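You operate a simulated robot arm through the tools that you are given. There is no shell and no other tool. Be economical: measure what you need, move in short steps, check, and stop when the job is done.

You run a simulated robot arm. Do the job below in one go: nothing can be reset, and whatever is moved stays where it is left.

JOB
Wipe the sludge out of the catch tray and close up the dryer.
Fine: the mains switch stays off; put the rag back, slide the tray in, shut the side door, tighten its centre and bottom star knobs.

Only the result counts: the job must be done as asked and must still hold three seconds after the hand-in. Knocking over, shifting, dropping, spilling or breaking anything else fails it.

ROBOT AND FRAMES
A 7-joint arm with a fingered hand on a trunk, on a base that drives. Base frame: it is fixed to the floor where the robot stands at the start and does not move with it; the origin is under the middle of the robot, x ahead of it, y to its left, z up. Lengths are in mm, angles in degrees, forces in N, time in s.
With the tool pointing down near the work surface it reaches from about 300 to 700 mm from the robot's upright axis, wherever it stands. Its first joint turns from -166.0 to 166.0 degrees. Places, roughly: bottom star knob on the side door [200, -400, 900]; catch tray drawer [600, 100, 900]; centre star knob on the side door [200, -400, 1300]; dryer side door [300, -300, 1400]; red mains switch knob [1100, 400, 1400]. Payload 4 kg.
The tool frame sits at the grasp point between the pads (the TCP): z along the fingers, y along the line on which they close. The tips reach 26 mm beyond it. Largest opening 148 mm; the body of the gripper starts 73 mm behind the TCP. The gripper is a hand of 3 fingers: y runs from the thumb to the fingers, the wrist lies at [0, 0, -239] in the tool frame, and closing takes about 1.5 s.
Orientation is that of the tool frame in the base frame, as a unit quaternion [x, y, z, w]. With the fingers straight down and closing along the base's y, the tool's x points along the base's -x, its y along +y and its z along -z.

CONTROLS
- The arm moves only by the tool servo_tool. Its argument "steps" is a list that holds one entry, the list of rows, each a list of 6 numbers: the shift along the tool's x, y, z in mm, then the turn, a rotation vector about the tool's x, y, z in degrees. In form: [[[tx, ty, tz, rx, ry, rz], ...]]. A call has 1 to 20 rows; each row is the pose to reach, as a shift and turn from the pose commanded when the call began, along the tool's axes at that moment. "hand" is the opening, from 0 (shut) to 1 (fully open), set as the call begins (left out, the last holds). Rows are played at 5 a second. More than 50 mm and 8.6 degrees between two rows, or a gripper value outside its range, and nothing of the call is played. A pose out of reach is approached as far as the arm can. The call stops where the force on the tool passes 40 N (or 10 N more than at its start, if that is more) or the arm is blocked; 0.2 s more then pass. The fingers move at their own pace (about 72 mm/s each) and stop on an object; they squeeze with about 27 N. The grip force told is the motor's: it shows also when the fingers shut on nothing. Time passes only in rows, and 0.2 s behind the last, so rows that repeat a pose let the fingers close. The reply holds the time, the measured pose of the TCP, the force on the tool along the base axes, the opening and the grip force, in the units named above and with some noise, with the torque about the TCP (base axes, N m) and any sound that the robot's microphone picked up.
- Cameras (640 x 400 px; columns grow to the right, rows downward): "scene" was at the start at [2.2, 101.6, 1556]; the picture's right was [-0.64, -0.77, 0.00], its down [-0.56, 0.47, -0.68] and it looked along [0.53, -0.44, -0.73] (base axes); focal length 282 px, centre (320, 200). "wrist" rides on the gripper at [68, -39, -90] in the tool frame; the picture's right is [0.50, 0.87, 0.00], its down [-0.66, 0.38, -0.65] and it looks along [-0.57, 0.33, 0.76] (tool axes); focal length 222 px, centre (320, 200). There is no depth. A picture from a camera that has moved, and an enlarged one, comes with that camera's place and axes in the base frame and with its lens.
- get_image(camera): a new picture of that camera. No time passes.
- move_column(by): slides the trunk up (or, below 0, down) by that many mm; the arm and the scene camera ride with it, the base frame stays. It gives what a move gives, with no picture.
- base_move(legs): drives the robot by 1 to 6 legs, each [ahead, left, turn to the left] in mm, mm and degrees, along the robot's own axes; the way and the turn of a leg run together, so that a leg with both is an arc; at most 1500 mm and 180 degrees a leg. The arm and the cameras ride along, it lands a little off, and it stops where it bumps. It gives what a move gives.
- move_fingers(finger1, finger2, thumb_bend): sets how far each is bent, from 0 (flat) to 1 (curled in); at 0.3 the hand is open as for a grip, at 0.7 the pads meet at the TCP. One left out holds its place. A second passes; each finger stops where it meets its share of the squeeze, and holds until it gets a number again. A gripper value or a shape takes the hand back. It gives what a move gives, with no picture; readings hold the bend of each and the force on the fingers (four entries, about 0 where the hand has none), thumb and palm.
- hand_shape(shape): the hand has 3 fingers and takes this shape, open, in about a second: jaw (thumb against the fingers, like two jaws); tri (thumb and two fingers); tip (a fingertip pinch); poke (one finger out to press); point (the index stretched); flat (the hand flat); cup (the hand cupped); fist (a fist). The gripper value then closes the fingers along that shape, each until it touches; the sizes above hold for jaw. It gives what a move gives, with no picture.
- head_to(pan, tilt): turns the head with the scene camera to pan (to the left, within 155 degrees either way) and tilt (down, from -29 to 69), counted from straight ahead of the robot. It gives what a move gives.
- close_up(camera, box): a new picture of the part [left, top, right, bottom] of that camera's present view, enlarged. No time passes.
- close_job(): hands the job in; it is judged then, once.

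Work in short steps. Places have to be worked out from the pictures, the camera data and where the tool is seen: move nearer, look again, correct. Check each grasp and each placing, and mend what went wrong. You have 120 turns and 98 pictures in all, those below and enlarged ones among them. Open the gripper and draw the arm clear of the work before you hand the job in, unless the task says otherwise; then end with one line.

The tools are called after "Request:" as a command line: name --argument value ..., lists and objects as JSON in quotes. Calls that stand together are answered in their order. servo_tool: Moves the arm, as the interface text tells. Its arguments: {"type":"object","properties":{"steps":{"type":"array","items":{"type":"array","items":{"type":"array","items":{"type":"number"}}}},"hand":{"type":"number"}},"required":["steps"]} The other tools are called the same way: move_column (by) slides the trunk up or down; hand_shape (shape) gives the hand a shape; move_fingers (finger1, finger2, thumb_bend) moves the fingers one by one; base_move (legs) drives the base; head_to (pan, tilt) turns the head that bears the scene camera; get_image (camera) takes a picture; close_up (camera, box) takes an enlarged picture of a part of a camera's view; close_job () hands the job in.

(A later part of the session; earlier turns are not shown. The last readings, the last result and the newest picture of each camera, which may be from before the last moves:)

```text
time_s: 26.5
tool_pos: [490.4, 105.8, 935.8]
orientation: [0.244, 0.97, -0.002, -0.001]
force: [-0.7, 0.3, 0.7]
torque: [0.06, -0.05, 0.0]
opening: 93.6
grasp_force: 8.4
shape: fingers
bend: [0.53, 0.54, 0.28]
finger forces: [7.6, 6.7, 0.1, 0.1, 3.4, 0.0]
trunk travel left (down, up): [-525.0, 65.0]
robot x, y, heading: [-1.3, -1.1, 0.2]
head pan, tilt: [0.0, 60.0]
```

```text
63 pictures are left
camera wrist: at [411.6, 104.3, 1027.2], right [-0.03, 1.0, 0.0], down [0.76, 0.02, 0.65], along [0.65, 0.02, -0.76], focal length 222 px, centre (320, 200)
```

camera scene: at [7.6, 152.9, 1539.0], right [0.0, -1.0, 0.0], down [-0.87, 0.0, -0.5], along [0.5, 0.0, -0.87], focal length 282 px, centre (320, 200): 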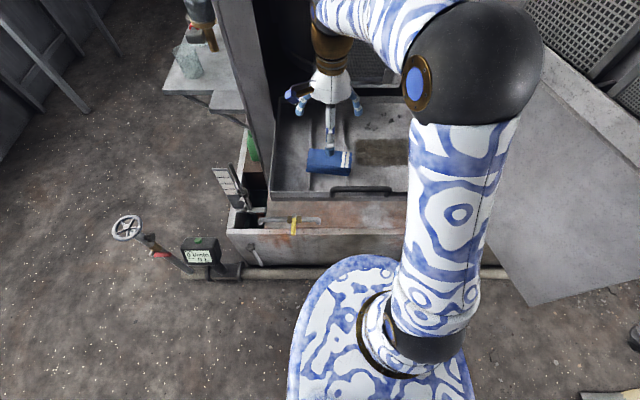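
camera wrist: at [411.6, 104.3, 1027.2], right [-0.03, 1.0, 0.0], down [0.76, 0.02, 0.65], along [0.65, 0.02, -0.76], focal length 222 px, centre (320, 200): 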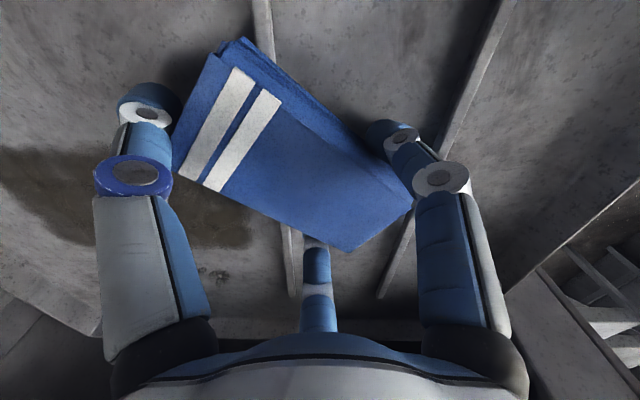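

A balanced three-point contact now: fingers on both long sides, thumb on the striped end. Now close with full squeeze and lift.

Request:
servo_tool --steps '[[[0, 0, 0, 0, 0, 0], [0, 0, 0, 0, 0, 0], [0, 0, 0, 0, 0, 0], [0, 0, 0, 0, 0, 0], [0, 0, 0, 0, 0, 0], [0, 0, 0, 0, 0, 0]]]' --hand 0

Request:
servo_tool --steps '[[[0, 0, -15, 0, 0, 0], [0, 0, -30, 0, 0, 0], [0, 0, -50, 0, 0, 0]]]'

Request:
get_image --camera "wrist"

Request:
close_up --camera "scene" --box '[240, 80, 432, 200]'

```text
time_s: 27.9
tool_pos: [491.6, 105.8, 934.9]
orientation: [0.244, 0.97, -0.003, -0.002]
force: [0.2, -0.1, -0.5]
torque: [0.0, 0.0, 0.02]
opening: 77.6
grasp_force: 26.8
shape: tri
bend: [0.54, 0.54, 0.27]
finger forces: [34.3, 28.4, 0.0, 0.0, 31.4, 0.0]
trunk travel left (down, up): [-525.0, 65.0]
robot x, y, heading: [-0.5, 1.6, 0.1]
head pan, tilt: [0.0, 60.0]
```

```text
time_s: 28.7
tool_pos: [491.8, 106.4, 986.4]
orientation: [0.245, 0.97, -0.003, -0.002]
force: [-0.1, -0.4, -0.7]
torque: [-0.03, -0.03, -0.03]
opening: 77.7
grasp_force: 26.6
shape: tri
bend: [0.54, 0.54, 0.28]
finger forces: [34.1, 28.6, 0.1, 0.0, 31.6, 0.0]
trunk travel left (down, up): [-525.0, 65.0]
robot x, y, heading: [-1.2, 2.8, -0.2]
head pan, tilt: [0.0, 60.0]
```

```text
62 pictures are left
camera wrist: at [411.9, 104.4, 1077.6], right [-0.03, 1.0, 0.0], down [0.76, 0.03, 0.65], along [0.65, 0.02, -0.76], focal length 222 px, centre (320, 200)
```

wrist: 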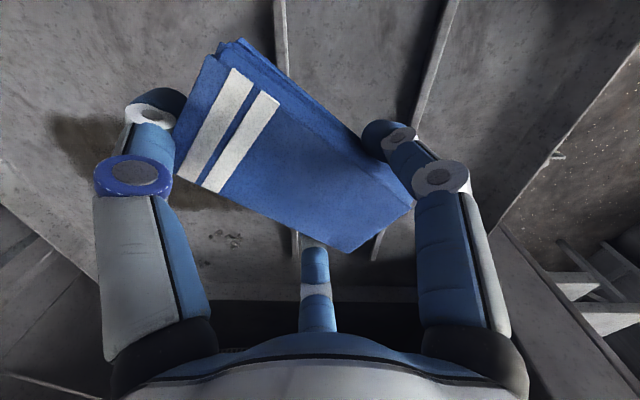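

```text
3.33 times, centred on (336, 140) of scene
camera zoom: at [8.2, 152.3, 1539.1], right [0.0, -1.0, 0.0], down [-0.87, 0.0, -0.5], along [0.5, 0.0, -0.87], focal length 940 px, centre (267, 400)
```

zoom: 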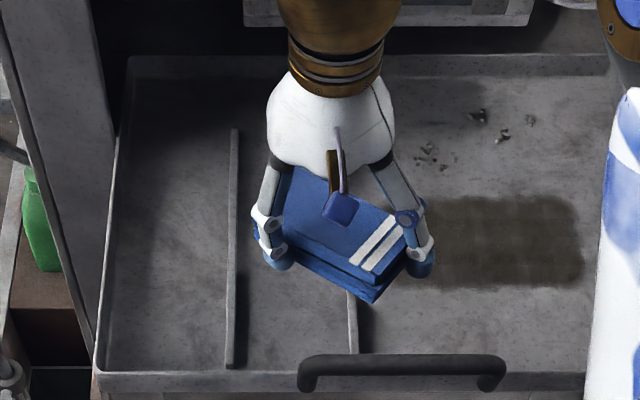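

Firm, level three-point grip. Sludge spans about x 483–584, y −122..32 (floor z≈901). I turn the hand so the rag's long side lies along x (covers all of it in one y-sweep) and move above the left of the patch.

Request:
servo_tool --steps '[[[-9, -3, 0, 0, 0, 7.7], [-18, -6, 0, 0, 0, 15.4], [-27, -9, 0, 0, 0, 23.1], [-36, -12, 0, 0, 0, 30.8], [-45, -15, 0, 0, 0, 38.5], [-54, -18, 0, 0, 0, 46.2], [-63, -21, 0, 0, 0, 54], [-73, -24, 0, 0, 0, 61.7]]]'

Request:
get_image --camera "wrist"

Request:
close_up --camera "scene" --box '[240, 80, 480, 230]'

```text
time_s: 30.5
tool_pos: [543.9, 51.2, 987.4]
orientation: [0.708, 0.707, -0.003, 0.0]
force: [-0.1, 0.3, -1.2]
torque: [0.01, 0.04, -0.01]
opening: 77.6
grasp_force: 27.7
shape: tri
bend: [0.54, 0.55, 0.28]
finger forces: [34.3, 28.7, 0.0, 0.0, 30.7, 0.0]
trunk travel left (down, up): [-525.0, 65.0]
robot x, y, heading: [1.2, -3.5, -0.0]
head pan, tilt: [0.0, 60.0]
```

```text
60 pictures are left
camera wrist: at [504.1, 118.9, 1076.9], right [0.87, 0.5, -0.01], down [0.38, -0.65, 0.65], along [0.32, -0.57, -0.76], focal length 222 px, centre (320, 200)
```

wrist: 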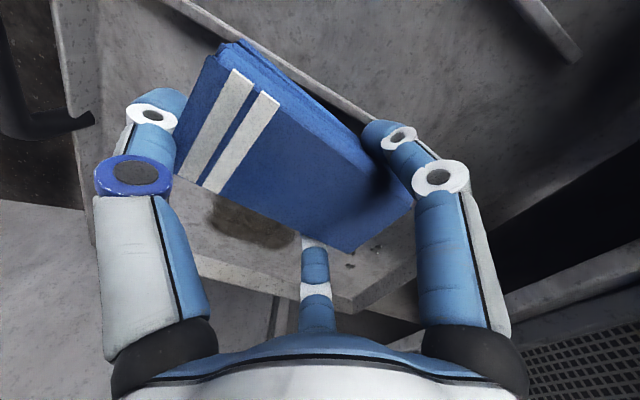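

```text
2.67 times, centred on (360, 155) of scene
camera zoom: at [8.3, 152.3, 1539.1], right [0.0, -1.0, 0.0], down [-0.87, 0.0, -0.5], along [0.5, 0.0, -0.87], focal length 752 px, centre (213, 320)
```

zoom: 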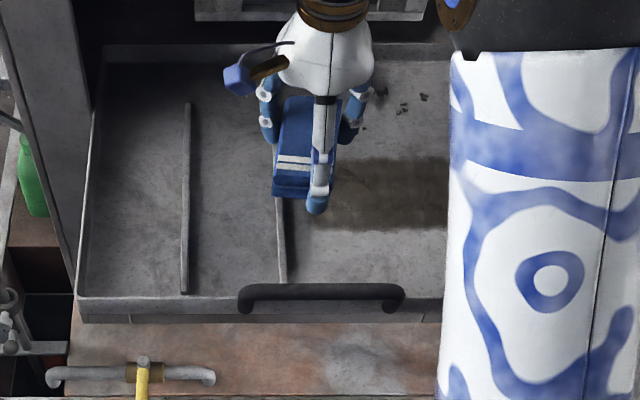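

Rag centre is offset about (−13,+18) from the TCP with ~10° yaw; I correct that and lower toward the floor, slowing near contact.

Request:
servo_tool --steps '[[[-10, 2, 0, 0, 0, -5], [-21, 5, 0, 0, 0, -10], [-21, 5, 20, 0, 0, -10], [-21, 5, 38, 0, 0, -10], [-21, 5, 43, 0, 0, -10]]]'

Request:
close_up --camera "scene" --box '[240, 80, 480, 230]'

```text
time_s: 31.7
tool_pos: [549.4, 28.6, 943.3]
orientation: [0.643, 0.766, -0.003, 0.0]
force: [0.9, 0.2, -0.6]
torque: [0.01, 0.01, -0.04]
opening: 77.7
grasp_force: 26.9
shape: tri
bend: [0.54, 0.55, 0.28]
finger forces: [34.3, 28.6, 0.1, 0.0, 30.6, 0.0]
trunk travel left (down, up): [-525.0, 65.0]
robot x, y, heading: [-0.9, 2.7, 0.0]
head pan, tilt: [0.0, 60.0]
```

```text
2.67 times, centred on (360, 155) of scene
camera zoom: at [8.3, 152.3, 1539.1], right [0.0, -1.0, 0.0], down [-0.87, 0.0, -0.5], along [0.5, 0.0, -0.87], focal length 752 px, centre (213, 320)
```

zoom: 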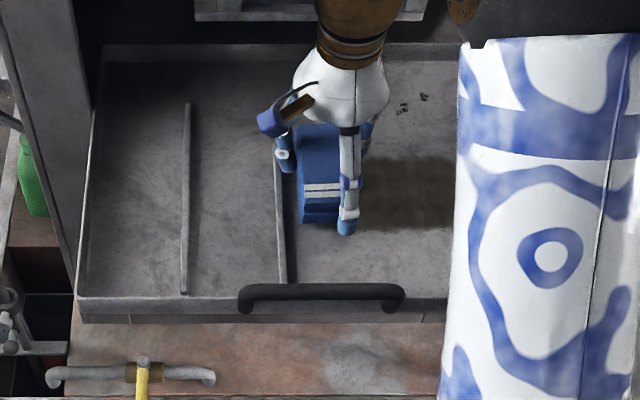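

Aligned well. Lower gently until the rag presses on the floor.

Request:
servo_tool --steps '[[[0, 0, 3, 0, 0, 0], [0, 0, 6, 0, 0, 0], [0, 0, 8, 0, 0, 0]]]'

```text
time_s: 32.5
tool_pos: [549.1, 29.6, 934.3]
orientation: [0.643, 0.766, -0.003, -0.001]
force: [0.2, 0.2, 2.9]
torque: [0.12, -0.15, 0.04]
opening: 77.6
grasp_force: 27.0
shape: tri
bend: [0.54, 0.55, 0.28]
finger forces: [34.9, 29.0, 0.0, 0.0, 31.0, 0.0]
trunk travel left (down, up): [-525.0, 65.0]
robot x, y, heading: [1.1, -2.1, -0.0]
head pan, tilt: [0.0, 60.0]
```

Just touching (2.9 N). Press 2 mm more and sweep 160 mm toward −y.

Request:
servo_tool --steps '[[[0, 0, 2, 0, 0, 0], [-16, -3, 2, 0, 0, 0], [-32, -5.5, 2, 0, 0, 0], [-47, -8, 2, 0, 0, 0], [-63, -11, 2, 0, 0, 0], [-79, -14, 2, 0, 0, 0], [-95, -16, 2, 0, 0, 0], [-110, -19, 2, 0, 0, 0], [-126, -22, 2, 0, 0, 0], [-142, -24.5, 2, 0, 0, 0], [-157, -27, 2, 0, 0, 0]]]'

Request:
close_up --camera "scene" --box '[240, 80, 480, 230]'

```text
time_s: 34.9
tool_pos: [549.1, -129.8, 935.6]
orientation: [0.643, 0.766, -0.003, -0.002]
force: [-1.0, -0.2, -0.4]
torque: [-0.03, -0.06, -0.01]
opening: 78.0
grasp_force: 27.2
shape: tri
bend: [0.53, 0.57, 0.32]
finger forces: [34.7, 30.9, 0.1, 0.1, 25.4, 0.0]
trunk travel left (down, up): [-525.0, 65.0]
robot x, y, heading: [-1.5, -0.7, -0.1]
head pan, tilt: [0.0, 60.0]
```

```text
2.67 times, centred on (360, 155) of scene
camera zoom: at [8.2, 152.2, 1539.1], right [0.0, -1.0, 0.0], down [-0.87, 0.0, -0.5], along [0.5, 0.0, -0.87], focal length 752 px, centre (213, 320)
```

zoom: 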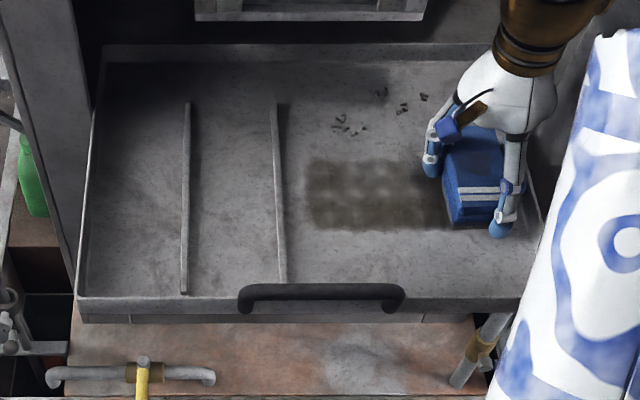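

Partially lightened but pressure was too low (near zero). Sweep back pressing ~5 mm lower.

Request:
servo_tool --steps '[[[0, 0, 4, 0, 0, 0], [8, 1, 6, 0, 0, 0], [16, 3, 6, 0, 0, 0], [32, 5.5, 6, 0, 0, 0], [47, 8, 6, 0, 0, 0], [63, 11, 6, 0, 0, 0], [79, 14, 6, 0, 0, 0], [95, 16, 6, 0, 0, 0], [110, 19, 6, 0, 0, 0], [126, 22, 6, 0, 0, 0], [142, 24.5, 6, 0, 0, 0], [154, 27, 6, 0, 0, 0]]]'

Request:
close_up --camera "scene" --box '[240, 80, 480, 230]'

```text
time_s: 36.4
tool_pos: [550.1, -63.4, 930.5]
orientation: [0.644, 0.765, -0.001, 0.003]
force: [-1.1, -2.2, 21.9]
torque: [0.42, -0.22, 0.03]
opening: 79.9
grasp_force: 27.1
shape: tri
bend: [0.57, 0.53, 0.3]
finger forces: [62.3, 37.2, 0.1, 0.1, 31.8, 0.0]
trunk travel left (down, up): [-525.0, 65.0]
robot x, y, heading: [-1.1, 0.6, -0.2]
head pan, tilt: [0.0, 60.0]
stopped in row 7: the force on the tool passed its limit at 40 N (the readings are from after the stop); the commanded pose is now the measured one
```

```text
2.67 times, centred on (360, 155) of scene
camera zoom: at [6.0, 152.0, 1538.8], right [0.0, -1.0, 0.0], down [-0.87, 0.0, -0.5], along [0.5, 0.0, -0.87], focal length 752 px, centre (213, 320)
```

zoom: 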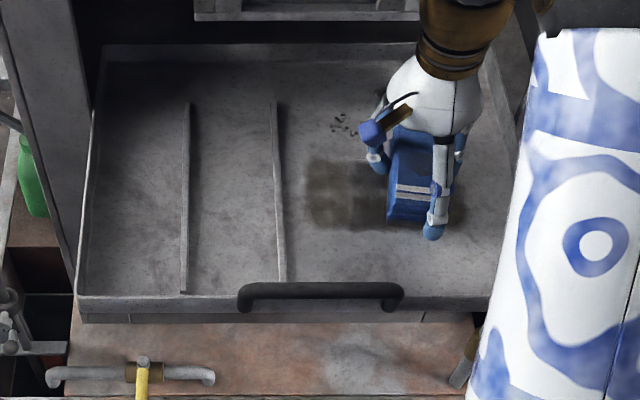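

Good wiping pressure but a bit much; ease 1 mm and continue leftward.

Request:
servo_tool --steps '[[[0, 0, 0, 0, 0, 0], [16, 3, 0, 0, 0, 0], [32, 5.5, 0, 0, 0, 0], [47, 8, 0, 0, 0, 0], [63, 11, 0, 0, 0, 0], [79, 14, 0, 0, 0, 0], [90, 16, 0, 0, 0, 0]]]'

Request:
servo_tool --steps '[[[0, 0, 1, 0, 0, 0], [-16, -3, 1, 0, 0, 0], [-32, -5.5, 1, 0, 0, 0], [-47, -8, 1, 0, 0, 0], [-63, -11, 1, 0, 0, 0], [-79, -14, 1, 0, 0, 0], [-95, -16, 1, 0, 0, 0], [-110, -19, 1, 0, 0, 0], [-126, -22, 1, 0, 0, 0], [-142, -24.5, 1, 0, 0, 0], [-157, -27, 1, 0, 0, 0]]]'

Request:
close_up --camera "scene" --box '[240, 80, 480, 230]'

```text
time_s: 38.2
tool_pos: [550.0, 26.1, 931.4]
orientation: [0.644, 0.765, -0.001, 0.004]
force: [-1.2, -3.7, 20.9]
torque: [0.26, -0.16, 0.04]
opening: 79.8
grasp_force: 27.0
shape: tri
bend: [0.57, 0.53, 0.3]
finger forces: [61.0, 38.4, 0.1, 0.0, 31.8, 0.0]
trunk travel left (down, up): [-525.0, 65.0]
robot x, y, heading: [-3.0, 1.2, -0.2]
head pan, tilt: [0.0, 60.0]
stopped in row 7: the force on the tool passed its limit at 41 N (the readings are from after the stop); the commanded pose is now the measured one
```

```text
time_s: 38.8
tool_pos: [552.2, 16.7, 931.6]
orientation: [0.642, 0.766, 0.001, 0.004]
force: [-0.6, -0.3, 17.9]
torque: [0.41, -0.16, 0.09]
opening: 80.4
grasp_force: 27.2
shape: tri
bend: [0.53, 0.55, 0.31]
finger forces: [53.6, 35.9, 0.1, 0.0, 29.5, 0.0]
trunk travel left (down, up): [-525.0, 65.0]
robot x, y, heading: [1.1, 2.2, -0.1]
head pan, tilt: [0.0, 60.0]
stopped in row 3: the force on the tool passed its limit at 42 N (the readings are from after the stop); the commanded pose is now the measured one
```

```text
2.67 times, centred on (360, 155) of scene
camera zoom: at [6.2, 152.0, 1538.9], right [0.0, -1.0, 0.0], down [-0.87, 0.0, -0.5], along [0.5, 0.0, -0.87], focal length 752 px, centre (213, 320)
```

zoom: 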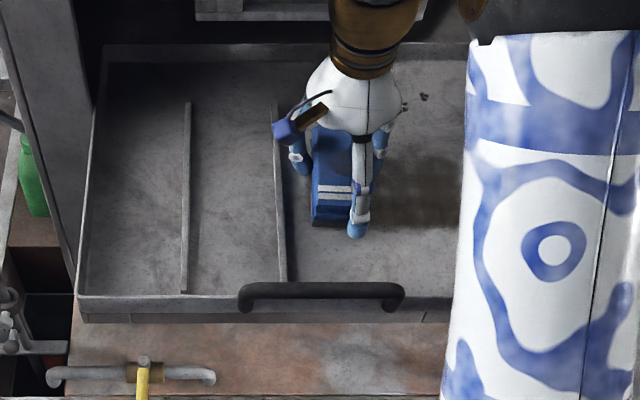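

Keep pressing with slightly less preload and sweep right.

Request:
servo_tool --steps '[[[0, 0, -1, 0, 0, 0], [-16, -3, -1, 0, 0, 0], [-32, -5.5, -1, 0, 0, 0], [-47, -8, -1, 0, 0, 0], [-63, -11, -1, 0, 0, 0], [-79, -14, -1, 0, 0, 0], [-95, -16, -1, 0, 0, 0], [-110, -19, -1, 0, 0, 0], [-126, -22, -1, 0, 0, 0], [-142, -24.5, -1, 0, 0, 0]]]'

Request:
close_up --camera "scene" --box '[240, 80, 480, 230]'

```text
time_s: 41.0
tool_pos: [552.5, -128.6, 932.1]
orientation: [0.642, 0.767, 0.0, 0.004]
force: [0.0, 4.3, 21.3]
torque: [0.85, -0.36, 0.03]
opening: 80.2
grasp_force: 26.7
shape: tri
bend: [0.52, 0.56, 0.31]
finger forces: [56.8, 32.1, 0.0, 0.0, 26.2, 0.0]
trunk travel left (down, up): [-525.0, 65.0]
robot x, y, heading: [1.7, -0.9, -0.4]
head pan, tilt: [0.0, 60.0]
```

```text
2.67 times, centred on (360, 155) of scene
camera zoom: at [6.3, 153.4, 1539.0], right [0.0, -1.0, 0.0], down [-0.87, 0.0, -0.5], along [0.5, 0.0, -0.87], focal length 752 px, centre (213, 320)
```

zoom: 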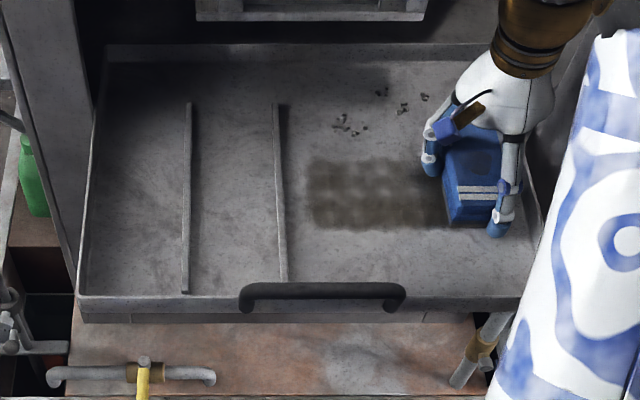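

Let me look at the patch in detail from both cameras.

Request:
close_up --camera "scene" --box '[340, 110, 436, 170]'

Request:
get_image --camera "wrist"

```text
6.67 times, centred on (388, 140) of scene
camera zoom: at [6.3, 153.4, 1539.0], right [0.0, -1.0, 0.0], down [-0.87, 0.0, -0.5], along [0.5, 0.0, -0.87], focal length 1879 px, centre (-133, 600)
```

zoom: 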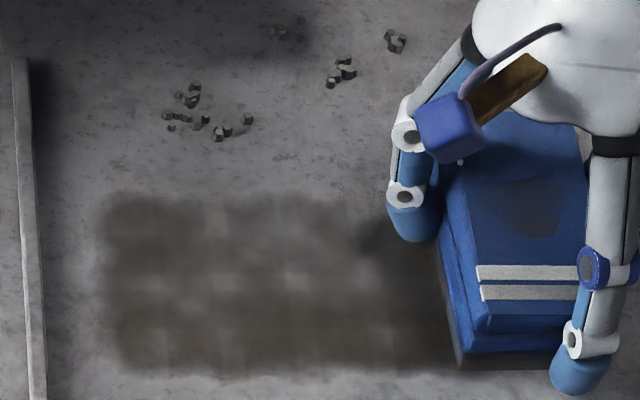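

```text
52 pictures are left
camera wrist: at [499.5, -68.1, 1022.1], right [0.76, 0.64, 0.0], down [0.48, -0.58, 0.66], along [0.43, -0.5, -0.75], focal length 222 px, centre (320, 200)
```

wrist: 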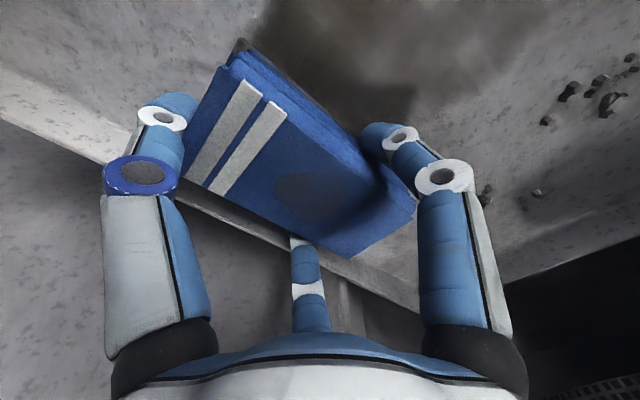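

The rag sits tilted in the grip and finger 1's tip carries the load on the floor. I release it flat here and regrip 5–7 mm higher.

Request:
servo_tool --steps '[[[0, 0, -1, 0.3, 0.35, 0], [3, 0, -2, 0.3, 0.35, 0]]]'

Request:
move_fingers --finger1 0.44 --finger2 0.44 --thumb_bend 0.24

Request:
servo_tool --steps '[[[0, 0, -3, 0, 0, 0], [0, 0, -7, 0, 0, 0], [0, 0, -7, 0, 0, 0]]]'

Request:
get_image --camera "wrist"

Request:
close_up --camera "scene" --box '[340, 90, 484, 180]'

```text
time_s: 41.6
tool_pos: [552.3, -127.7, 932.2]
orientation: [0.642, 0.767, 0.0, -0.003]
force: [0.1, -2.1, 4.8]
torque: [0.11, -0.17, -0.05]
opening: 80.2
grasp_force: 26.3
shape: tri
bend: [0.52, 0.56, 0.31]
finger forces: [39.2, 35.2, 0.0, 0.0, 26.6, 0.0]
trunk travel left (down, up): [-525.0, 65.0]
robot x, y, heading: [-1.3, -0.6, -0.2]
head pan, tilt: [0.0, 60.0]
```

```text
time_s: 42.6
tool_pos: [553.4, -124.7, 932.9]
orientation: [0.642, 0.767, 0.0, -0.002]
force: [-0.8, 0.5, 1.5]
torque: [-0.08, -0.05, -0.02]
opening: 111.3
grasp_force: 0.3
shape: fingers
bend: [0.44, 0.44, 0.24]
finger forces: [0.0, 1.6, 0.0, 0.1, 0.0, 0.0]
trunk travel left (down, up): [-525.0, 65.0]
robot x, y, heading: [1.2, 1.0, -0.1]
head pan, tilt: [0.0, 60.0]
```

```text
time_s: 43.4
tool_pos: [552.1, -125.9, 938.6]
orientation: [0.642, 0.767, 0.001, -0.001]
force: [0.2, -0.4, -0.3]
torque: [0.04, -0.04, -0.02]
opening: 111.5
grasp_force: 0.1
shape: fingers
bend: [0.44, 0.44, 0.24]
finger forces: [0.0, 0.1, 0.1, 0.0, 0.0, 0.1]
trunk travel left (down, up): [-525.0, 65.0]
robot x, y, heading: [-1.7, -0.1, -0.4]
head pan, tilt: [0.0, 60.0]
```

```text
51 pictures are left
camera wrist: at [500.5, -65.7, 1030.4], right [0.77, 0.64, 0.0], down [0.49, -0.58, 0.65], along [0.42, -0.5, -0.76], focal length 222 px, centre (320, 200)
```

wrist: 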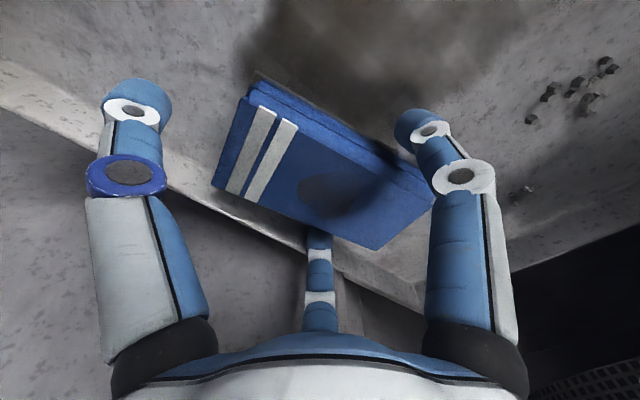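

```text
4.44 times, centred on (412, 135) of scene
camera zoom: at [8.2, 152.4, 1539.1], right [0.0, -1.0, 0.0], down [-0.87, 0.0, -0.5], along [0.5, 0.0, -0.87], focal length 1253 px, centre (-89, 489)
```

zoom: 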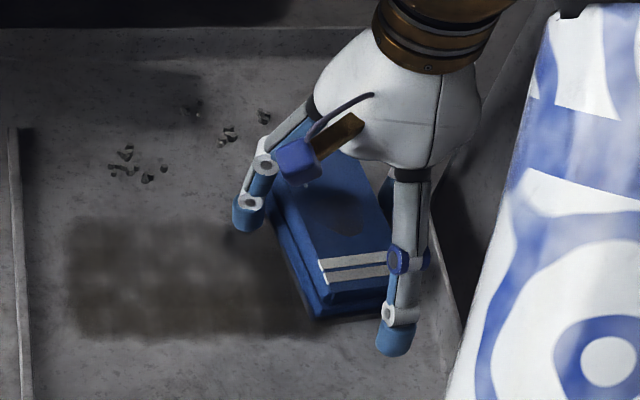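

The rag is flat on the floor. Close the fingers at z≈940 and squeeze.

Request:
servo_tool --steps '[[[0, 0, -1, 0, 0, 0]]]'

Request:
move_fingers --finger1 0.62 --finger2 0.62

Request:
servo_tool --steps '[[[0, 0, 0, 0, 0, 0], [0, 0, 0, 0, 0, 0], [0, 0, 0, 0, 0, 0], [0, 0, 0, 0, 0, 0], [0, 0, 0, 0, 0, 0]]]' --hand 0

Request:
get_image --camera "wrist"

```text
time_s: 43.8
tool_pos: [553.0, -125.5, 941.2]
orientation: [0.642, 0.767, 0.001, -0.002]
force: [0.8, 0.1, 0.7]
torque: [0.01, -0.03, -0.02]
opening: 111.2
grasp_force: 0.0
shape: fingers
bend: [0.44, 0.44, 0.24]
finger forces: [0.0, 0.1, 0.0, 0.1, 0.0, 0.0]
trunk travel left (down, up): [-525.0, 65.0]
robot x, y, heading: [1.4, -1.2, -0.0]
head pan, tilt: [0.0, 60.0]
```

```text
time_s: 44.8
tool_pos: [552.5, -124.5, 940.7]
orientation: [0.642, 0.767, 0.0, -0.001]
force: [-0.1, 0.2, 0.3]
torque: [-0.03, -0.02, 0.0]
opening: 93.7
grasp_force: 7.8
shape: fingers
bend: [0.54, 0.54, 0.24]
finger forces: [7.3, 7.3, 0.1, 0.1, 0.0, 0.1]
trunk travel left (down, up): [-525.0, 65.0]
robot x, y, heading: [0.8, -2.7, -0.2]
head pan, tilt: [0.0, 60.0]
```

```text
time_s: 46.0
tool_pos: [551.9, -126.7, 941.1]
orientation: [0.641, 0.767, 0.001, -0.001]
force: [-0.7, 0.4, 0.8]
torque: [0.01, -0.01, 0.04]
opening: 80.7
grasp_force: 26.7
shape: tri
bend: [0.5, 0.5, 0.29]
finger forces: [30.9, 31.4, 0.1, 0.1, 20.8, 0.0]
trunk travel left (down, up): [-525.0, 65.0]
robot x, y, heading: [0.7, 2.7, -0.1]
head pan, tilt: [0.0, 60.0]
```

```text
49 pictures are left
camera wrist: at [500.6, -65.7, 1031.4], right [0.77, 0.64, 0.0], down [0.49, -0.58, 0.65], along [0.42, -0.5, -0.76], focal length 222 px, centre (320, 200)
```

wrist: 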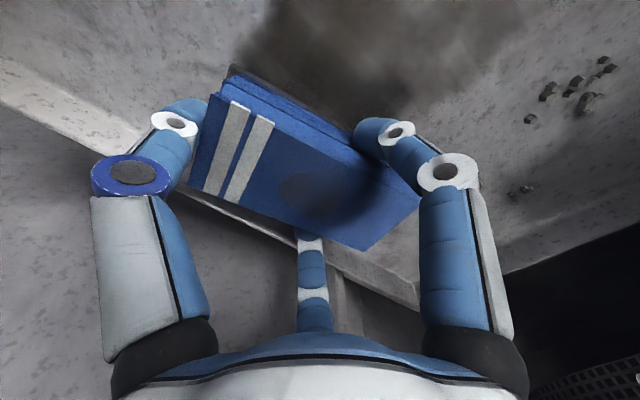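

Good. Press 3 mm and sweep left, then right.

Request:
servo_tool --steps '[[[0, 0, 3, 0, 0, 0], [14, 2.5, 3, 0, 0, 0], [28, 5, 3, 0, 0, 0], [42, 7, 3, 0, 0, 0], [56, 9.5, 3, 0, 0, 0], [70, 12, 3, 0, 0, 0], [84, 14.5, 3, 0, 0, 0], [98, 17, 3, 0, 0, 0], [112, 19.5, 3, 0, 0, 0], [126, 22, 3, 0, 0, 0], [140, 24, 3, 0, 0, 0], [154, 26.5, 3, 0, 0, 0]]]'

Request:
servo_tool --steps '[[[0, 0, 1, 0, 0, 0], [-14, -2.5, 1, 0, 0, 0], [-28, -5, 1, 0, 0, 0], [-42, -7, 1, 0, 0, 0], [-56, -9.5, 1, 0, 0, 0], [-70, -12, 1, 0, 0, 0], [-84, -14.5, 1, 0, 0, 0], [-98, -17, 1, 0, 0, 0], [-112, -19.5, 1, 0, 0, 0], [-126, -22, 1, 0, 0, 0], [-140, -24, 1, 0, 0, 0], [-154, -26.5, 1, 0, 0, 0]]]'

Request:
close_up --camera "scene" --box '[324, 90, 468, 180]'

```text
time_s: 48.6
tool_pos: [551.9, 30.0, 939.2]
orientation: [0.643, 0.766, 0.0, -0.002]
force: [0.0, 0.1, 0.0]
torque: [0.0, -0.02, 0.02]
opening: 81.0
grasp_force: 26.8
shape: tri
bend: [0.5, 0.5, 0.29]
finger forces: [31.0, 31.4, 0.0, 0.0, 20.8, 0.0]
trunk travel left (down, up): [-525.0, 65.0]
robot x, y, heading: [-0.5, -1.1, -0.2]
head pan, tilt: [0.0, 60.0]
```

```text
time_s: 51.2
tool_pos: [552.6, -126.2, 937.1]
orientation: [0.643, 0.766, 0.001, -0.002]
force: [0.9, 1.0, 0.4]
torque: [0.04, -0.02, -0.04]
opening: 81.2
grasp_force: 26.5
shape: tri
bend: [0.5, 0.5, 0.29]
finger forces: [31.2, 31.5, 0.1, 0.1, 20.7, 0.0]
trunk travel left (down, up): [-525.0, 65.0]
robot x, y, heading: [-2.2, 2.4, 0.1]
head pan, tilt: [0.0, 60.0]
```

```text
4.44 times, centred on (396, 135) of scene
camera zoom: at [8.3, 152.3, 1539.1], right [0.0, -1.0, 0.0], down [-0.87, 0.0, -0.5], along [0.5, 0.0, -0.87], focal length 1253 px, centre (-18, 489)
```

zoom: 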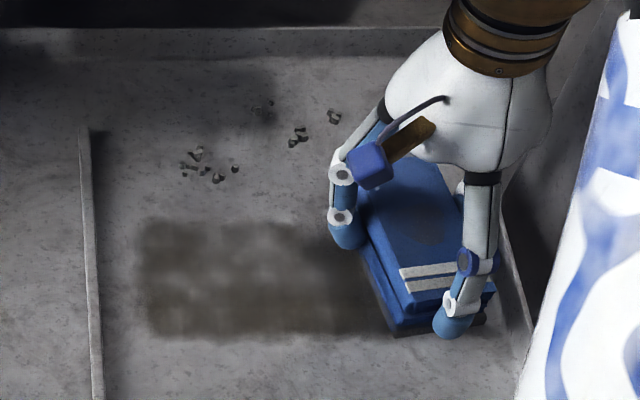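

No contact force yet; lower in 1 mm steps.

Request:
servo_tool --steps '[[[0, 0, 1, 0, 0, 0], [0, 0, 2, 0, 0, 0], [0, 0, 3, 0, 0, 0]]]'

Request:
servo_tool --steps '[[[0, 0, 1, 0, 0, 0], [0, 0, 2, 0, 0, 0]]]'

```text
time_s: 52.0
tool_pos: [551.7, -125.7, 936.3]
orientation: [0.642, 0.767, 0.001, 0.0]
force: [0.7, 1.0, 7.4]
torque: [-0.01, -0.18, -0.01]
opening: 81.0
grasp_force: 27.0
shape: tri
bend: [0.5, 0.5, 0.29]
finger forces: [32.3, 33.4, 0.0, 0.0, 22.0, 0.0]
trunk travel left (down, up): [-525.0, 65.0]
robot x, y, heading: [-1.8, 0.9, 0.2]
head pan, tilt: [0.0, 60.0]
```

```text
time_s: 52.6
tool_pos: [551.9, -126.3, 933.9]
orientation: [0.642, 0.767, 0.003, 0.0]
force: [2.6, -1.4, 23.8]
torque: [-0.07, 0.15, 0.05]
opening: 81.9
grasp_force: 27.1
shape: tri
bend: [0.5, 0.5, 0.28]
finger forces: [33.7, 34.6, 0.0, 0.0, 22.2, 0.1]
trunk travel left (down, up): [-525.0, 65.0]
robot x, y, heading: [-2.0, 1.3, -0.0]
head pan, tilt: [0.0, 60.0]
```

Even pressure now (24 N, balanced fingers). Sweep left.

Request:
servo_tool --steps '[[[14, 2.5, -0.5, 0, 0, 0], [28, 5, -0.5, 0, 0, 0], [42, 7, -0.5, 0, 0, 0], [56, 9.5, -0.5, 0, 0, 0], [70, 12, -0.5, 0, 0, 0], [84, 14.5, -0.5, 0, 0, 0], [98, 17, -0.5, 0, 0, 0], [112, 19.5, -0.5, 0, 0, 0], [126, 22, -0.5, 0, 0, 0], [140, 24, -0.5, 0, 0, 0], [154, 26.5, -0.5, 0, 0, 0]]]'

Request:
servo_tool --steps '[[[-14, -2.5, 0, 0, 0, 0], [-28, -5, 0, 0, 0, 0], [-42, -7, 0, 0, 0, 0], [-56, -9.5, 0, 0, 0, 0], [-70, -12, 0, 0, 0, 0], [-84, -14.5, 0, 0, 0, 0], [-98, -17, 0, 0, 0, 0], [-112, -19.5, 0, 0, 0, 0], [-126, -22, 0, 0, 0, 0], [-140, -24, 0, 0, 0, 0], [-154, -26.5, 0, 0, 0, 0]]]'

Request:
close_up --camera "scene" --box '[324, 90, 468, 180]'

```text
time_s: 55.0
tool_pos: [549.9, 31.3, 934.7]
orientation: [0.642, 0.767, 0.0, -0.002]
force: [-0.2, -7.0, 22.5]
torque: [-0.47, 0.35, 0.09]
opening: 83.7
grasp_force: 27.1
shape: tri
bend: [0.51, 0.49, 0.27]
finger forces: [29.6, 35.9, 0.1, 0.1, 23.3, 0.0]
trunk travel left (down, up): [-525.0, 65.0]
robot x, y, heading: [-0.5, -0.5, 0.1]
head pan, tilt: [0.0, 60.0]
```

```text
time_s: 57.4
tool_pos: [551.2, -126.0, 934.1]
orientation: [0.642, 0.766, 0.0, -0.001]
force: [-0.8, 4.9, 12.5]
torque: [0.03, 0.25, -0.12]
opening: 84.5
grasp_force: 27.2
shape: tri
bend: [0.49, 0.49, 0.26]
finger forces: [34.2, 31.6, 0.0, 0.0, 20.7, 0.1]
trunk travel left (down, up): [-525.0, 65.0]
robot x, y, heading: [1.3, -1.1, -0.1]
head pan, tilt: [0.0, 60.0]
```

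```text
4.44 times, centred on (396, 135) of scene
camera zoom: at [7.1, 153.3, 1539.0], right [0.0, -1.0, 0.0], down [-0.87, 0.0, -0.5], along [0.5, 0.0, -0.87], focal length 1253 px, centre (-18, 489)
```

zoom: 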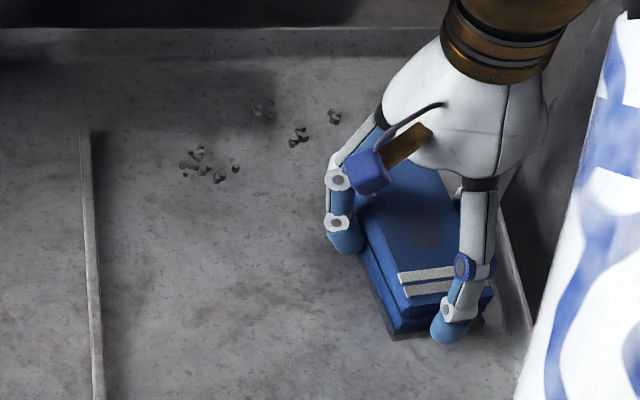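

The patch is gone. One more small back-and-forth under the rag's current place, then lift.

Request:
servo_tool --steps '[[[-12, -2, 0, 0, 0, 0], [2, 0, 0, 0, 0, 0], [16, 3, 0, 0, 0, 0], [30, 5, 0, 0, 0, 0], [44, 7, 0, 0, 0, 0], [58, 10, 0, 0, 0, 0], [72, 12, 0, 0, 0, 0], [72, 12, -15, 0, 0, 0], [72, 12, -35, 0, 0, 0], [72, 12, -60, 0, 0, 0]]]'

Request:
servo_tool --steps '[[[10, -6, 0, 0, 0, -8], [20, -12, 0, 0, 0, -16], [30, -18, 0, 0, 0, -24], [40, -24, 0, 0, 0, -32], [50, -30, 0, 0, 0, -40], [60, -34, 0, 0, 0, -48], [70, -36, 0, 0, 0, -56], [80, -36, 0, 0, 0, -64], [90, -36, 0, 0, 0, -72], [100, -36, 0, 0, 0, -80], [130, -36, 0, 0, 0, -85], [160, -36, 0, 0, 0, -90], [180, -36, 0, 0, 0, -90]]]'

Request:
close_up --camera "scene" --box '[240, 80, 480, 230]'

```text
time_s: 59.6
tool_pos: [550.4, -52.6, 992.3]
orientation: [0.643, 0.766, 0.001, -0.002]
force: [0.0, -0.3, -0.2]
torque: [-0.01, -0.03, 0.03]
opening: 84.3
grasp_force: 27.6
shape: tri
bend: [0.49, 0.49, 0.26]
finger forces: [31.9, 32.8, 0.0, 0.0, 21.4, 0.0]
trunk travel left (down, up): [-525.0, 65.0]
robot x, y, heading: [-2.3, -0.6, -0.1]
head pan, tilt: [0.0, 60.0]
```

```text
time_s: 62.4
tool_pos: [485.5, 119.0, 991.9]
orientation: [-0.088, 0.996, 0.0, -0.002]
force: [-0.2, 0.2, -1.5]
torque: [-0.01, -0.04, 0.03]
opening: 84.2
grasp_force: 26.8
shape: tri
bend: [0.49, 0.49, 0.27]
finger forces: [31.9, 32.7, 0.1, 0.1, 21.1, 0.1]
trunk travel left (down, up): [-525.0, 65.0]
robot x, y, heading: [0.8, 1.7, -0.1]
head pan, tilt: [0.0, 60.0]
```

```text
2.67 times, centred on (360, 155) of scene
camera zoom: at [8.2, 152.6, 1539.1], right [0.0, -1.0, 0.0], down [-0.87, 0.0, -0.5], along [0.5, 0.0, -0.87], focal length 752 px, centre (213, 320)
```

zoom: 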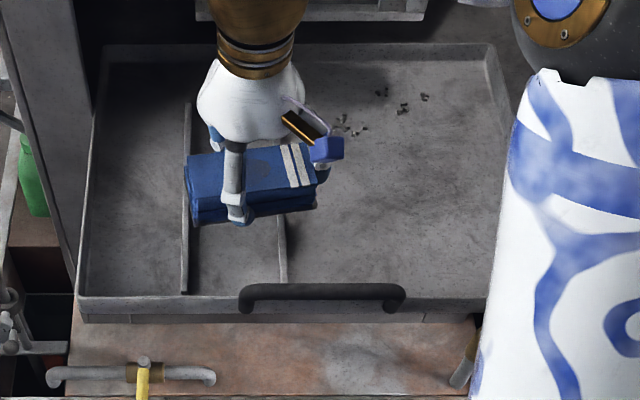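

Tray is clean. Now I align the rag (10° turn, centre to (489,127)) above the rails and lower it.

Request:
servo_tool --steps '[[[-2, 5, 0, 0, 0, 5], [-3.7, 9.5, 0, 0, 0, 10.4], [-3.7, 9.5, 15, 0, 0, 10.4], [-3.7, 9.5, 30, 0, 0, 10.4], [-3.7, 9.5, 36, 0, 0, 10.4], [-3.7, 9.5, 40, 0, 0, 10.4], [-3.7, 9.5, 43, 0, 0, 10.4]]]'

Request:
servo_tool --steps '[[[0, 0, 1, 0, 0, 0], [0, 0, 2, 0, 0, 0], [0, 0, 3, 0, 0, 0]]]'

Request:
close_up --camera "scene" --box '[240, 80, 480, 230]'

```text
time_s: 64.0
tool_pos: [487.2, 127.8, 950.7]
orientation: [0.002, 1.0, 0.001, -0.001]
force: [-0.4, -0.3, -0.3]
torque: [0.0, -0.03, -0.03]
opening: 84.2
grasp_force: 27.4
shape: tri
bend: [0.49, 0.49, 0.27]
finger forces: [31.9, 32.6, 0.0, 0.0, 20.9, 0.1]
trunk travel left (down, up): [-525.0, 65.0]
robot x, y, heading: [0.6, -1.6, 0.0]
head pan, tilt: [0.0, 60.0]
```

```text
time_s: 64.8
tool_pos: [488.5, 128.7, 947.0]
orientation: [0.002, 1.0, 0.001, 0.0]
force: [0.3, 0.2, -0.3]
torque: [0.02, 0.03, -0.02]
opening: 84.1
grasp_force: 27.0
shape: tri
bend: [0.49, 0.49, 0.27]
finger forces: [31.8, 32.6, 0.0, 0.1, 20.9, 0.0]
trunk travel left (down, up): [-525.0, 65.0]
robot x, y, heading: [2.4, 3.0, -0.4]
head pan, tilt: [0.0, 60.0]
```

```text
2.67 times, centred on (360, 155) of scene
camera zoom: at [8.2, 152.5, 1539.1], right [0.0, -1.0, 0.0], down [-0.87, 0.0, -0.5], along [0.5, 0.0, -0.87], focal length 752 px, centre (213, 320)
```

zoom: 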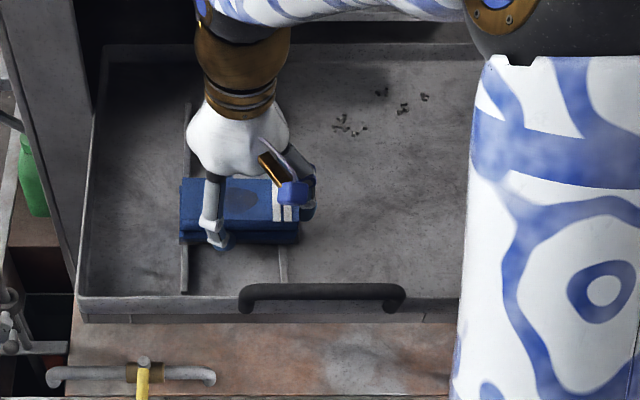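

Position matches the original. Continue lowering until it rests on the rails.

Request:
servo_tool --steps '[[[0, 0, 2, 0, 0, 0], [0, 0, 4, 0, 0, 0], [0, 0, 5, 0, 0, 0]]]'

Request:
servo_tool --steps '[[[0, 0, 1, 0, 0, 0], [0, 0, 2, 0, 0, 0]]]'

```text
time_s: 65.6
tool_pos: [487.5, 129.0, 942.4]
orientation: [0.003, 1.0, 0.002, -0.001]
force: [-0.5, -0.5, 0.4]
torque: [-0.04, -0.01, -0.03]
opening: 84.2
grasp_force: 27.0
shape: tri
bend: [0.49, 0.49, 0.27]
finger forces: [31.9, 32.6, 0.1, 0.1, 20.8, 0.0]
trunk travel left (down, up): [-525.0, 65.0]
robot x, y, heading: [0.4, -1.0, 0.2]
head pan, tilt: [0.0, 60.0]
```

```text
time_s: 66.2
tool_pos: [487.6, 128.1, 940.6]
orientation: [0.003, 1.0, 0.002, 0.0]
force: [1.4, 1.0, 13.0]
torque: [-0.41, 0.03, 0.04]
opening: 84.2
grasp_force: 26.9
shape: tri
bend: [0.49, 0.49, 0.27]
finger forces: [31.7, 33.0, 0.0, 0.0, 20.7, 0.0]
trunk travel left (down, up): [-525.0, 65.0]
robot x, y, heading: [-0.5, 2.6, -0.0]
head pan, tilt: [0.0, 60.0]
```

Contact on the rails (13 N). Release gently and lift away.

Request:
move_fingers --finger1 0.4 --finger2 0.4 --thumb_bend 0.22

Request:
servo_tool --steps '[[[0, 0, -15, 0, 0, 0], [0, 0, -35, 0, 0, 0], [0, 0, -70, 0, 0, 0], [0, 0, -110, 0, 0, 0]]]'

Request:
get_image --camera "scene"

```text
time_s: 67.2
tool_pos: [487.3, 129.1, 940.4]
orientation: [0.002, 1.0, 0.001, 0.0]
force: [0.5, 0.1, 0.1]
torque: [0.03, 0.02, -0.01]
opening: 119.5
grasp_force: 0.1
shape: fingers
bend: [0.4, 0.4, 0.22]
finger forces: [0.0, 0.0, 0.0, 0.0, 0.1, 0.0]
trunk travel left (down, up): [-525.0, 65.0]
robot x, y, heading: [3.0, -0.4, -0.2]
head pan, tilt: [0.0, 60.0]
```

```text
time_s: 68.2
tool_pos: [486.4, 128.0, 1050.3]
orientation: [0.002, 1.0, 0.001, -0.001]
force: [-0.1, -0.4, 0.6]
torque: [0.01, -0.05, 0.02]
opening: 119.7
grasp_force: 0.2
shape: fingers
bend: [0.4, 0.4, 0.22]
finger forces: [0.0, 0.0, 0.0, 0.1, 0.0, 0.1]
trunk travel left (down, up): [-525.0, 65.0]
robot x, y, heading: [0.3, -0.1, -0.0]
head pan, tilt: [0.0, 60.0]
```

```text
44 pictures are left
camera scene: at [7.9, 152.5, 1539.0], right [0.0, -1.0, 0.0], down [-0.87, 0.0, -0.5], along [0.5, 0.0, -0.87], focal length 282 px, centre (320, 200)
```

scene: 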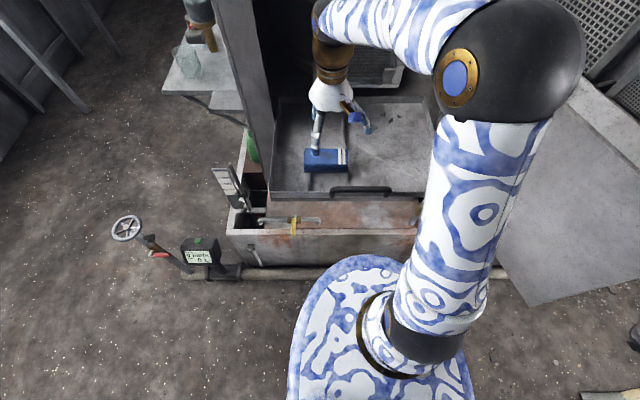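

Rag is back on its rails. Next, the tray: I move the hand over the tray's front handle to see the geometry, and look from the wrist.

Request:
servo_tool --steps '[[[30, -16, 0, 0, 0, 0], [60, -32, 0, 0, 0, 0], [90, -48, 0, 0, 0, 0], [120, -64, 0, 0, 0, 0], [156, -81, 0, 0, 0, 0]]]'

Request:
hand_shape --shape "fist"

Request:
get_image --camera "wrist"

Request:
get_image --camera "scene"

```text
time_s: 69.4
tool_pos: [329.8, 47.9, 1049.7]
orientation: [0.002, 1.0, 0.001, -0.001]
force: [-1.0, 0.3, 0.0]
torque: [-0.02, -0.03, -0.01]
opening: 119.9
grasp_force: 0.0
shape: fingers
bend: [0.4, 0.4, 0.22]
finger forces: [0.1, 0.0, 0.1, 0.0, 0.0, 0.0]
trunk travel left (down, up): [-525.0, 65.0]
robot x, y, heading: [0.1, -0.0, -0.1]
head pan, tilt: [0.0, 60.0]
```

```text
time_s: 70.3
tool_pos: [330.8, 48.1, 1050.1]
orientation: [0.003, 1.0, 0.002, -0.001]
force: [0.7, 0.0, -0.5]
torque: [0.02, -0.02, 0.02]
opening: 0.0
grasp_force: 0.1
shape: fist
bend: [1.0, 1.0, 0.58]
finger forces: [0.1, 0.0, 0.0, 0.0, 0.1, 0.0]
trunk travel left (down, up): [-525.0, 65.0]
robot x, y, heading: [-3.4, -3.0, 0.2]
head pan, tilt: [0.0, 60.0]
```

```text
43 pictures are left
camera wrist: at [261.0, 10.2, 1140.3], right [-0.5, 0.87, 0.0], down [0.66, 0.37, 0.65], along [0.57, 0.33, -0.76], focal length 222 px, centre (320, 200)
```

wrist: 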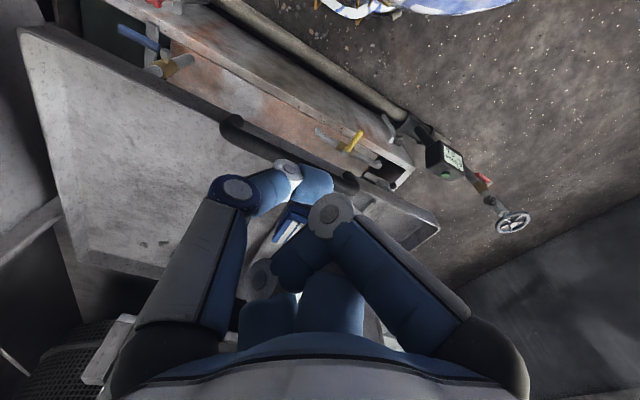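

```text
42 pictures are left
camera scene: at [8.0, 152.5, 1539.1], right [0.0, -1.0, 0.0], down [-0.87, 0.0, -0.5], along [0.5, 0.0, -0.87], focal length 282 px, centre (320, 200)
```

scene: 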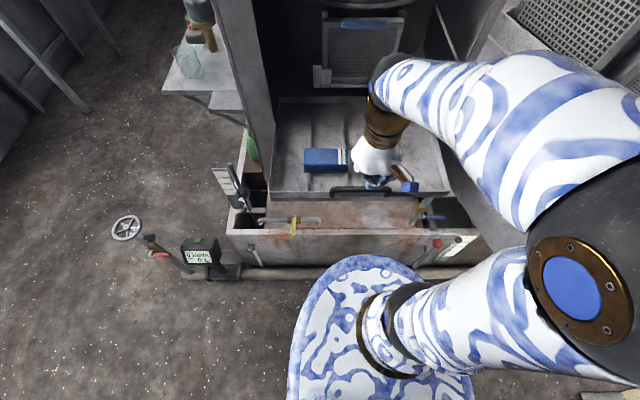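

The handle's in front at about x≈370, z≈930. The robot is too close for pushing (and the door must swing through here), so I back the base up 200 mm.

Request:
base_move --legs '[[-200, 0, 0]]'

Request:
servo_tool --steps '[[[-8, 0, 0, 0, 0, 8], [-16, 0, 0, 0, 0, 16], [-24, 0, 0, 0, 0, 24], [-32, 0, 0, 0, 0, 32], [-40, 0, 0, 0, 0, 40], [-48, 0, 0, 0, 0, 48], [-56, 0, 0, 0, 0, 56], [-64, 0, 0, 0, 0, 64], [-72, 0, 30, 0, 0, 72], [-80, 0, 60, 0, 0, 80], [-90, 0, 90, 0, 0, 88], [-100, 0, 120, 0, 0, 90]]]'

Request:
get_image --camera "scene"

```text
time_s: 71.9
tool_pos: [129.5, 49.6, 1050.3]
orientation: [0.003, 1.0, 0.001, 0.0]
force: [0.5, 0.7, 0.0]
torque: [-0.02, -0.01, -0.02]
opening: 0.1
grasp_force: 0.2
shape: fist
bend: [1.0, 1.0, 0.58]
finger forces: [0.1, 0.0, 0.1, 0.0, 0.0, 0.0]
trunk travel left (down, up): [-525.0, 65.0]
robot x, y, heading: [-200.7, 0.8, -0.1]
head pan, tilt: [0.0, 60.0]
```

```text
time_s: 74.5
tool_pos: [230.4, 49.4, 930.2]
orientation: [0.71, 0.704, 0.001, 0.0]
force: [-0.2, -0.8, -0.3]
torque: [0.02, 0.0, -0.01]
opening: 0.0
grasp_force: 0.0
shape: fist
bend: [1.0, 1.0, 0.58]
finger forces: [0.1, 0.0, 0.1, 0.0, 0.0, 0.0]
trunk travel left (down, up): [-525.0, 65.0]
robot x, y, heading: [-199.3, -2.2, -0.0]
head pan, tilt: [0.0, 60.0]
```

```text
41 pictures are left
camera scene: at [-192.0, 152.7, 1539.1], right [0.0, -1.0, 0.0], down [-0.87, 0.0, -0.5], along [0.5, 0.0, -0.87], focal length 282 px, centre (320, 200)
```

scene: 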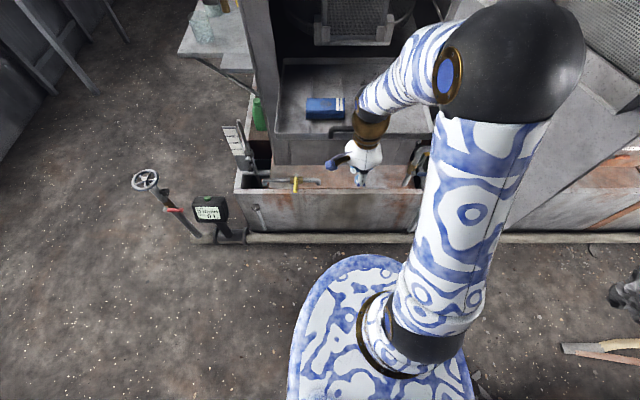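

The fist is in front of the tray. I advance until contact, then push.

Request:
servo_tool --steps '[[[0, 15, 5, 0, 0, 0], [0, 30, 10, 0, 0, 0], [0, 45, 10, 0, 0, 0], [0, 60, 10, 0, 0, 0], [0, 75, 10, 0, 0, 0], [0, 90, 10, 0, 0, 0], [0, 105, 10, 0, 0, 0], [0, 120, 10, 0, 0, 0]]]'

Request:
head_to --pan -5 --tilt 45

Request:
get_image --camera "scene"

```text
time_s: 76.3
tool_pos: [349.6, 48.2, 917.7]
orientation: [0.709, 0.705, 0.001, -0.002]
force: [-3.8, 0.3, 0.4]
torque: [0.02, -0.12, -0.06]
opening: 0.2
grasp_force: 0.0
shape: fist
bend: [1.0, 1.0, 0.58]
finger forces: [0.0, 3.6, 0.0, 0.0, 0.0, 0.0]
trunk travel left (down, up): [-525.0, 65.0]
robot x, y, heading: [-200.4, -2.3, -0.1]
head pan, tilt: [0.0, 60.0]
```

```text
time_s: 77.1
tool_pos: [350.2, 49.3, 918.3]
orientation: [0.709, 0.705, 0.0, -0.002]
force: [-3.8, -0.3, 0.0]
torque: [0.0, -0.09, -0.05]
opening: 0.0
grasp_force: 0.0
shape: fist
bend: [1.0, 1.0, 0.58]
finger forces: [0.0, 2.2, 0.0, 0.0, 0.0, 0.0]
trunk travel left (down, up): [-525.0, 65.0]
robot x, y, heading: [-200.9, -3.0, 0.2]
head pan, tilt: [-5.0, 45.0]
```

```text
40 pictures are left
camera scene: at [-178.3, 145.5, 1558.5], right [-0.09, -1.0, 0.0], down [-0.7, 0.06, -0.71], along [0.7, -0.06, -0.71], focal length 282 px, centre (320, 200)
```

scene: 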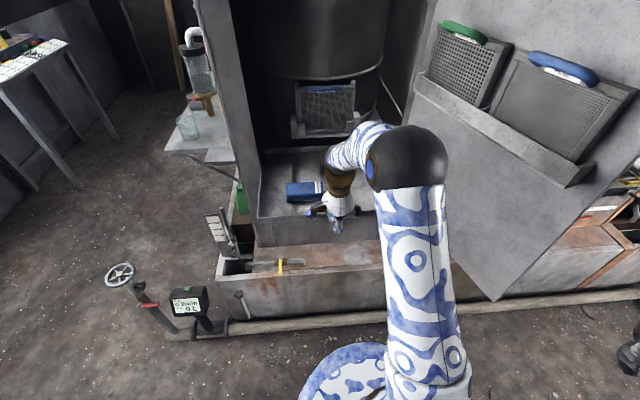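

Contact with light force, so the tray slides easily. Keep pushing.

Request:
servo_tool --steps '[[[0, 15, 0, 0, 0, 0], [0, 30, 0, 0, 0, 0], [0, 45, 0, 0, 0, 0], [0, 60, 0, 0, 0, 0], [0, 75, 0, 0, 0, 0], [0, 90, 0, 0, 0, 0], [0, 105, 0, 0, 0, 0], [0, 120, 0, 0, 0, 0]]]'

Request:
get_image --camera "scene"

```text
time_s: 78.9
tool_pos: [469.5, 47.7, 916.8]
orientation: [0.709, 0.706, 0.0, -0.003]
force: [-2.3, 0.5, -1.9]
torque: [0.01, -0.12, -0.05]
opening: 0.0
grasp_force: 0.0
shape: fist
bend: [1.0, 1.0, 0.58]
finger forces: [0.0, 2.0, 0.0, 0.0, 0.0, 0.0]
trunk travel left (down, up): [-525.0, 65.0]
robot x, y, heading: [-200.9, 2.3, -0.0]
head pan, tilt: [-5.0, 45.0]
```

```text
39 pictures are left
camera scene: at [-178.1, 145.6, 1558.5], right [-0.09, -1.0, 0.0], down [-0.7, 0.06, -0.71], along [0.7, -0.06, -0.71], focal length 282 px, centre (320, 200)
```

scene: 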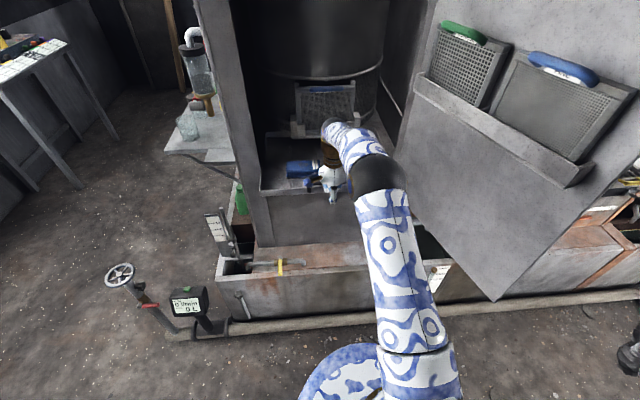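

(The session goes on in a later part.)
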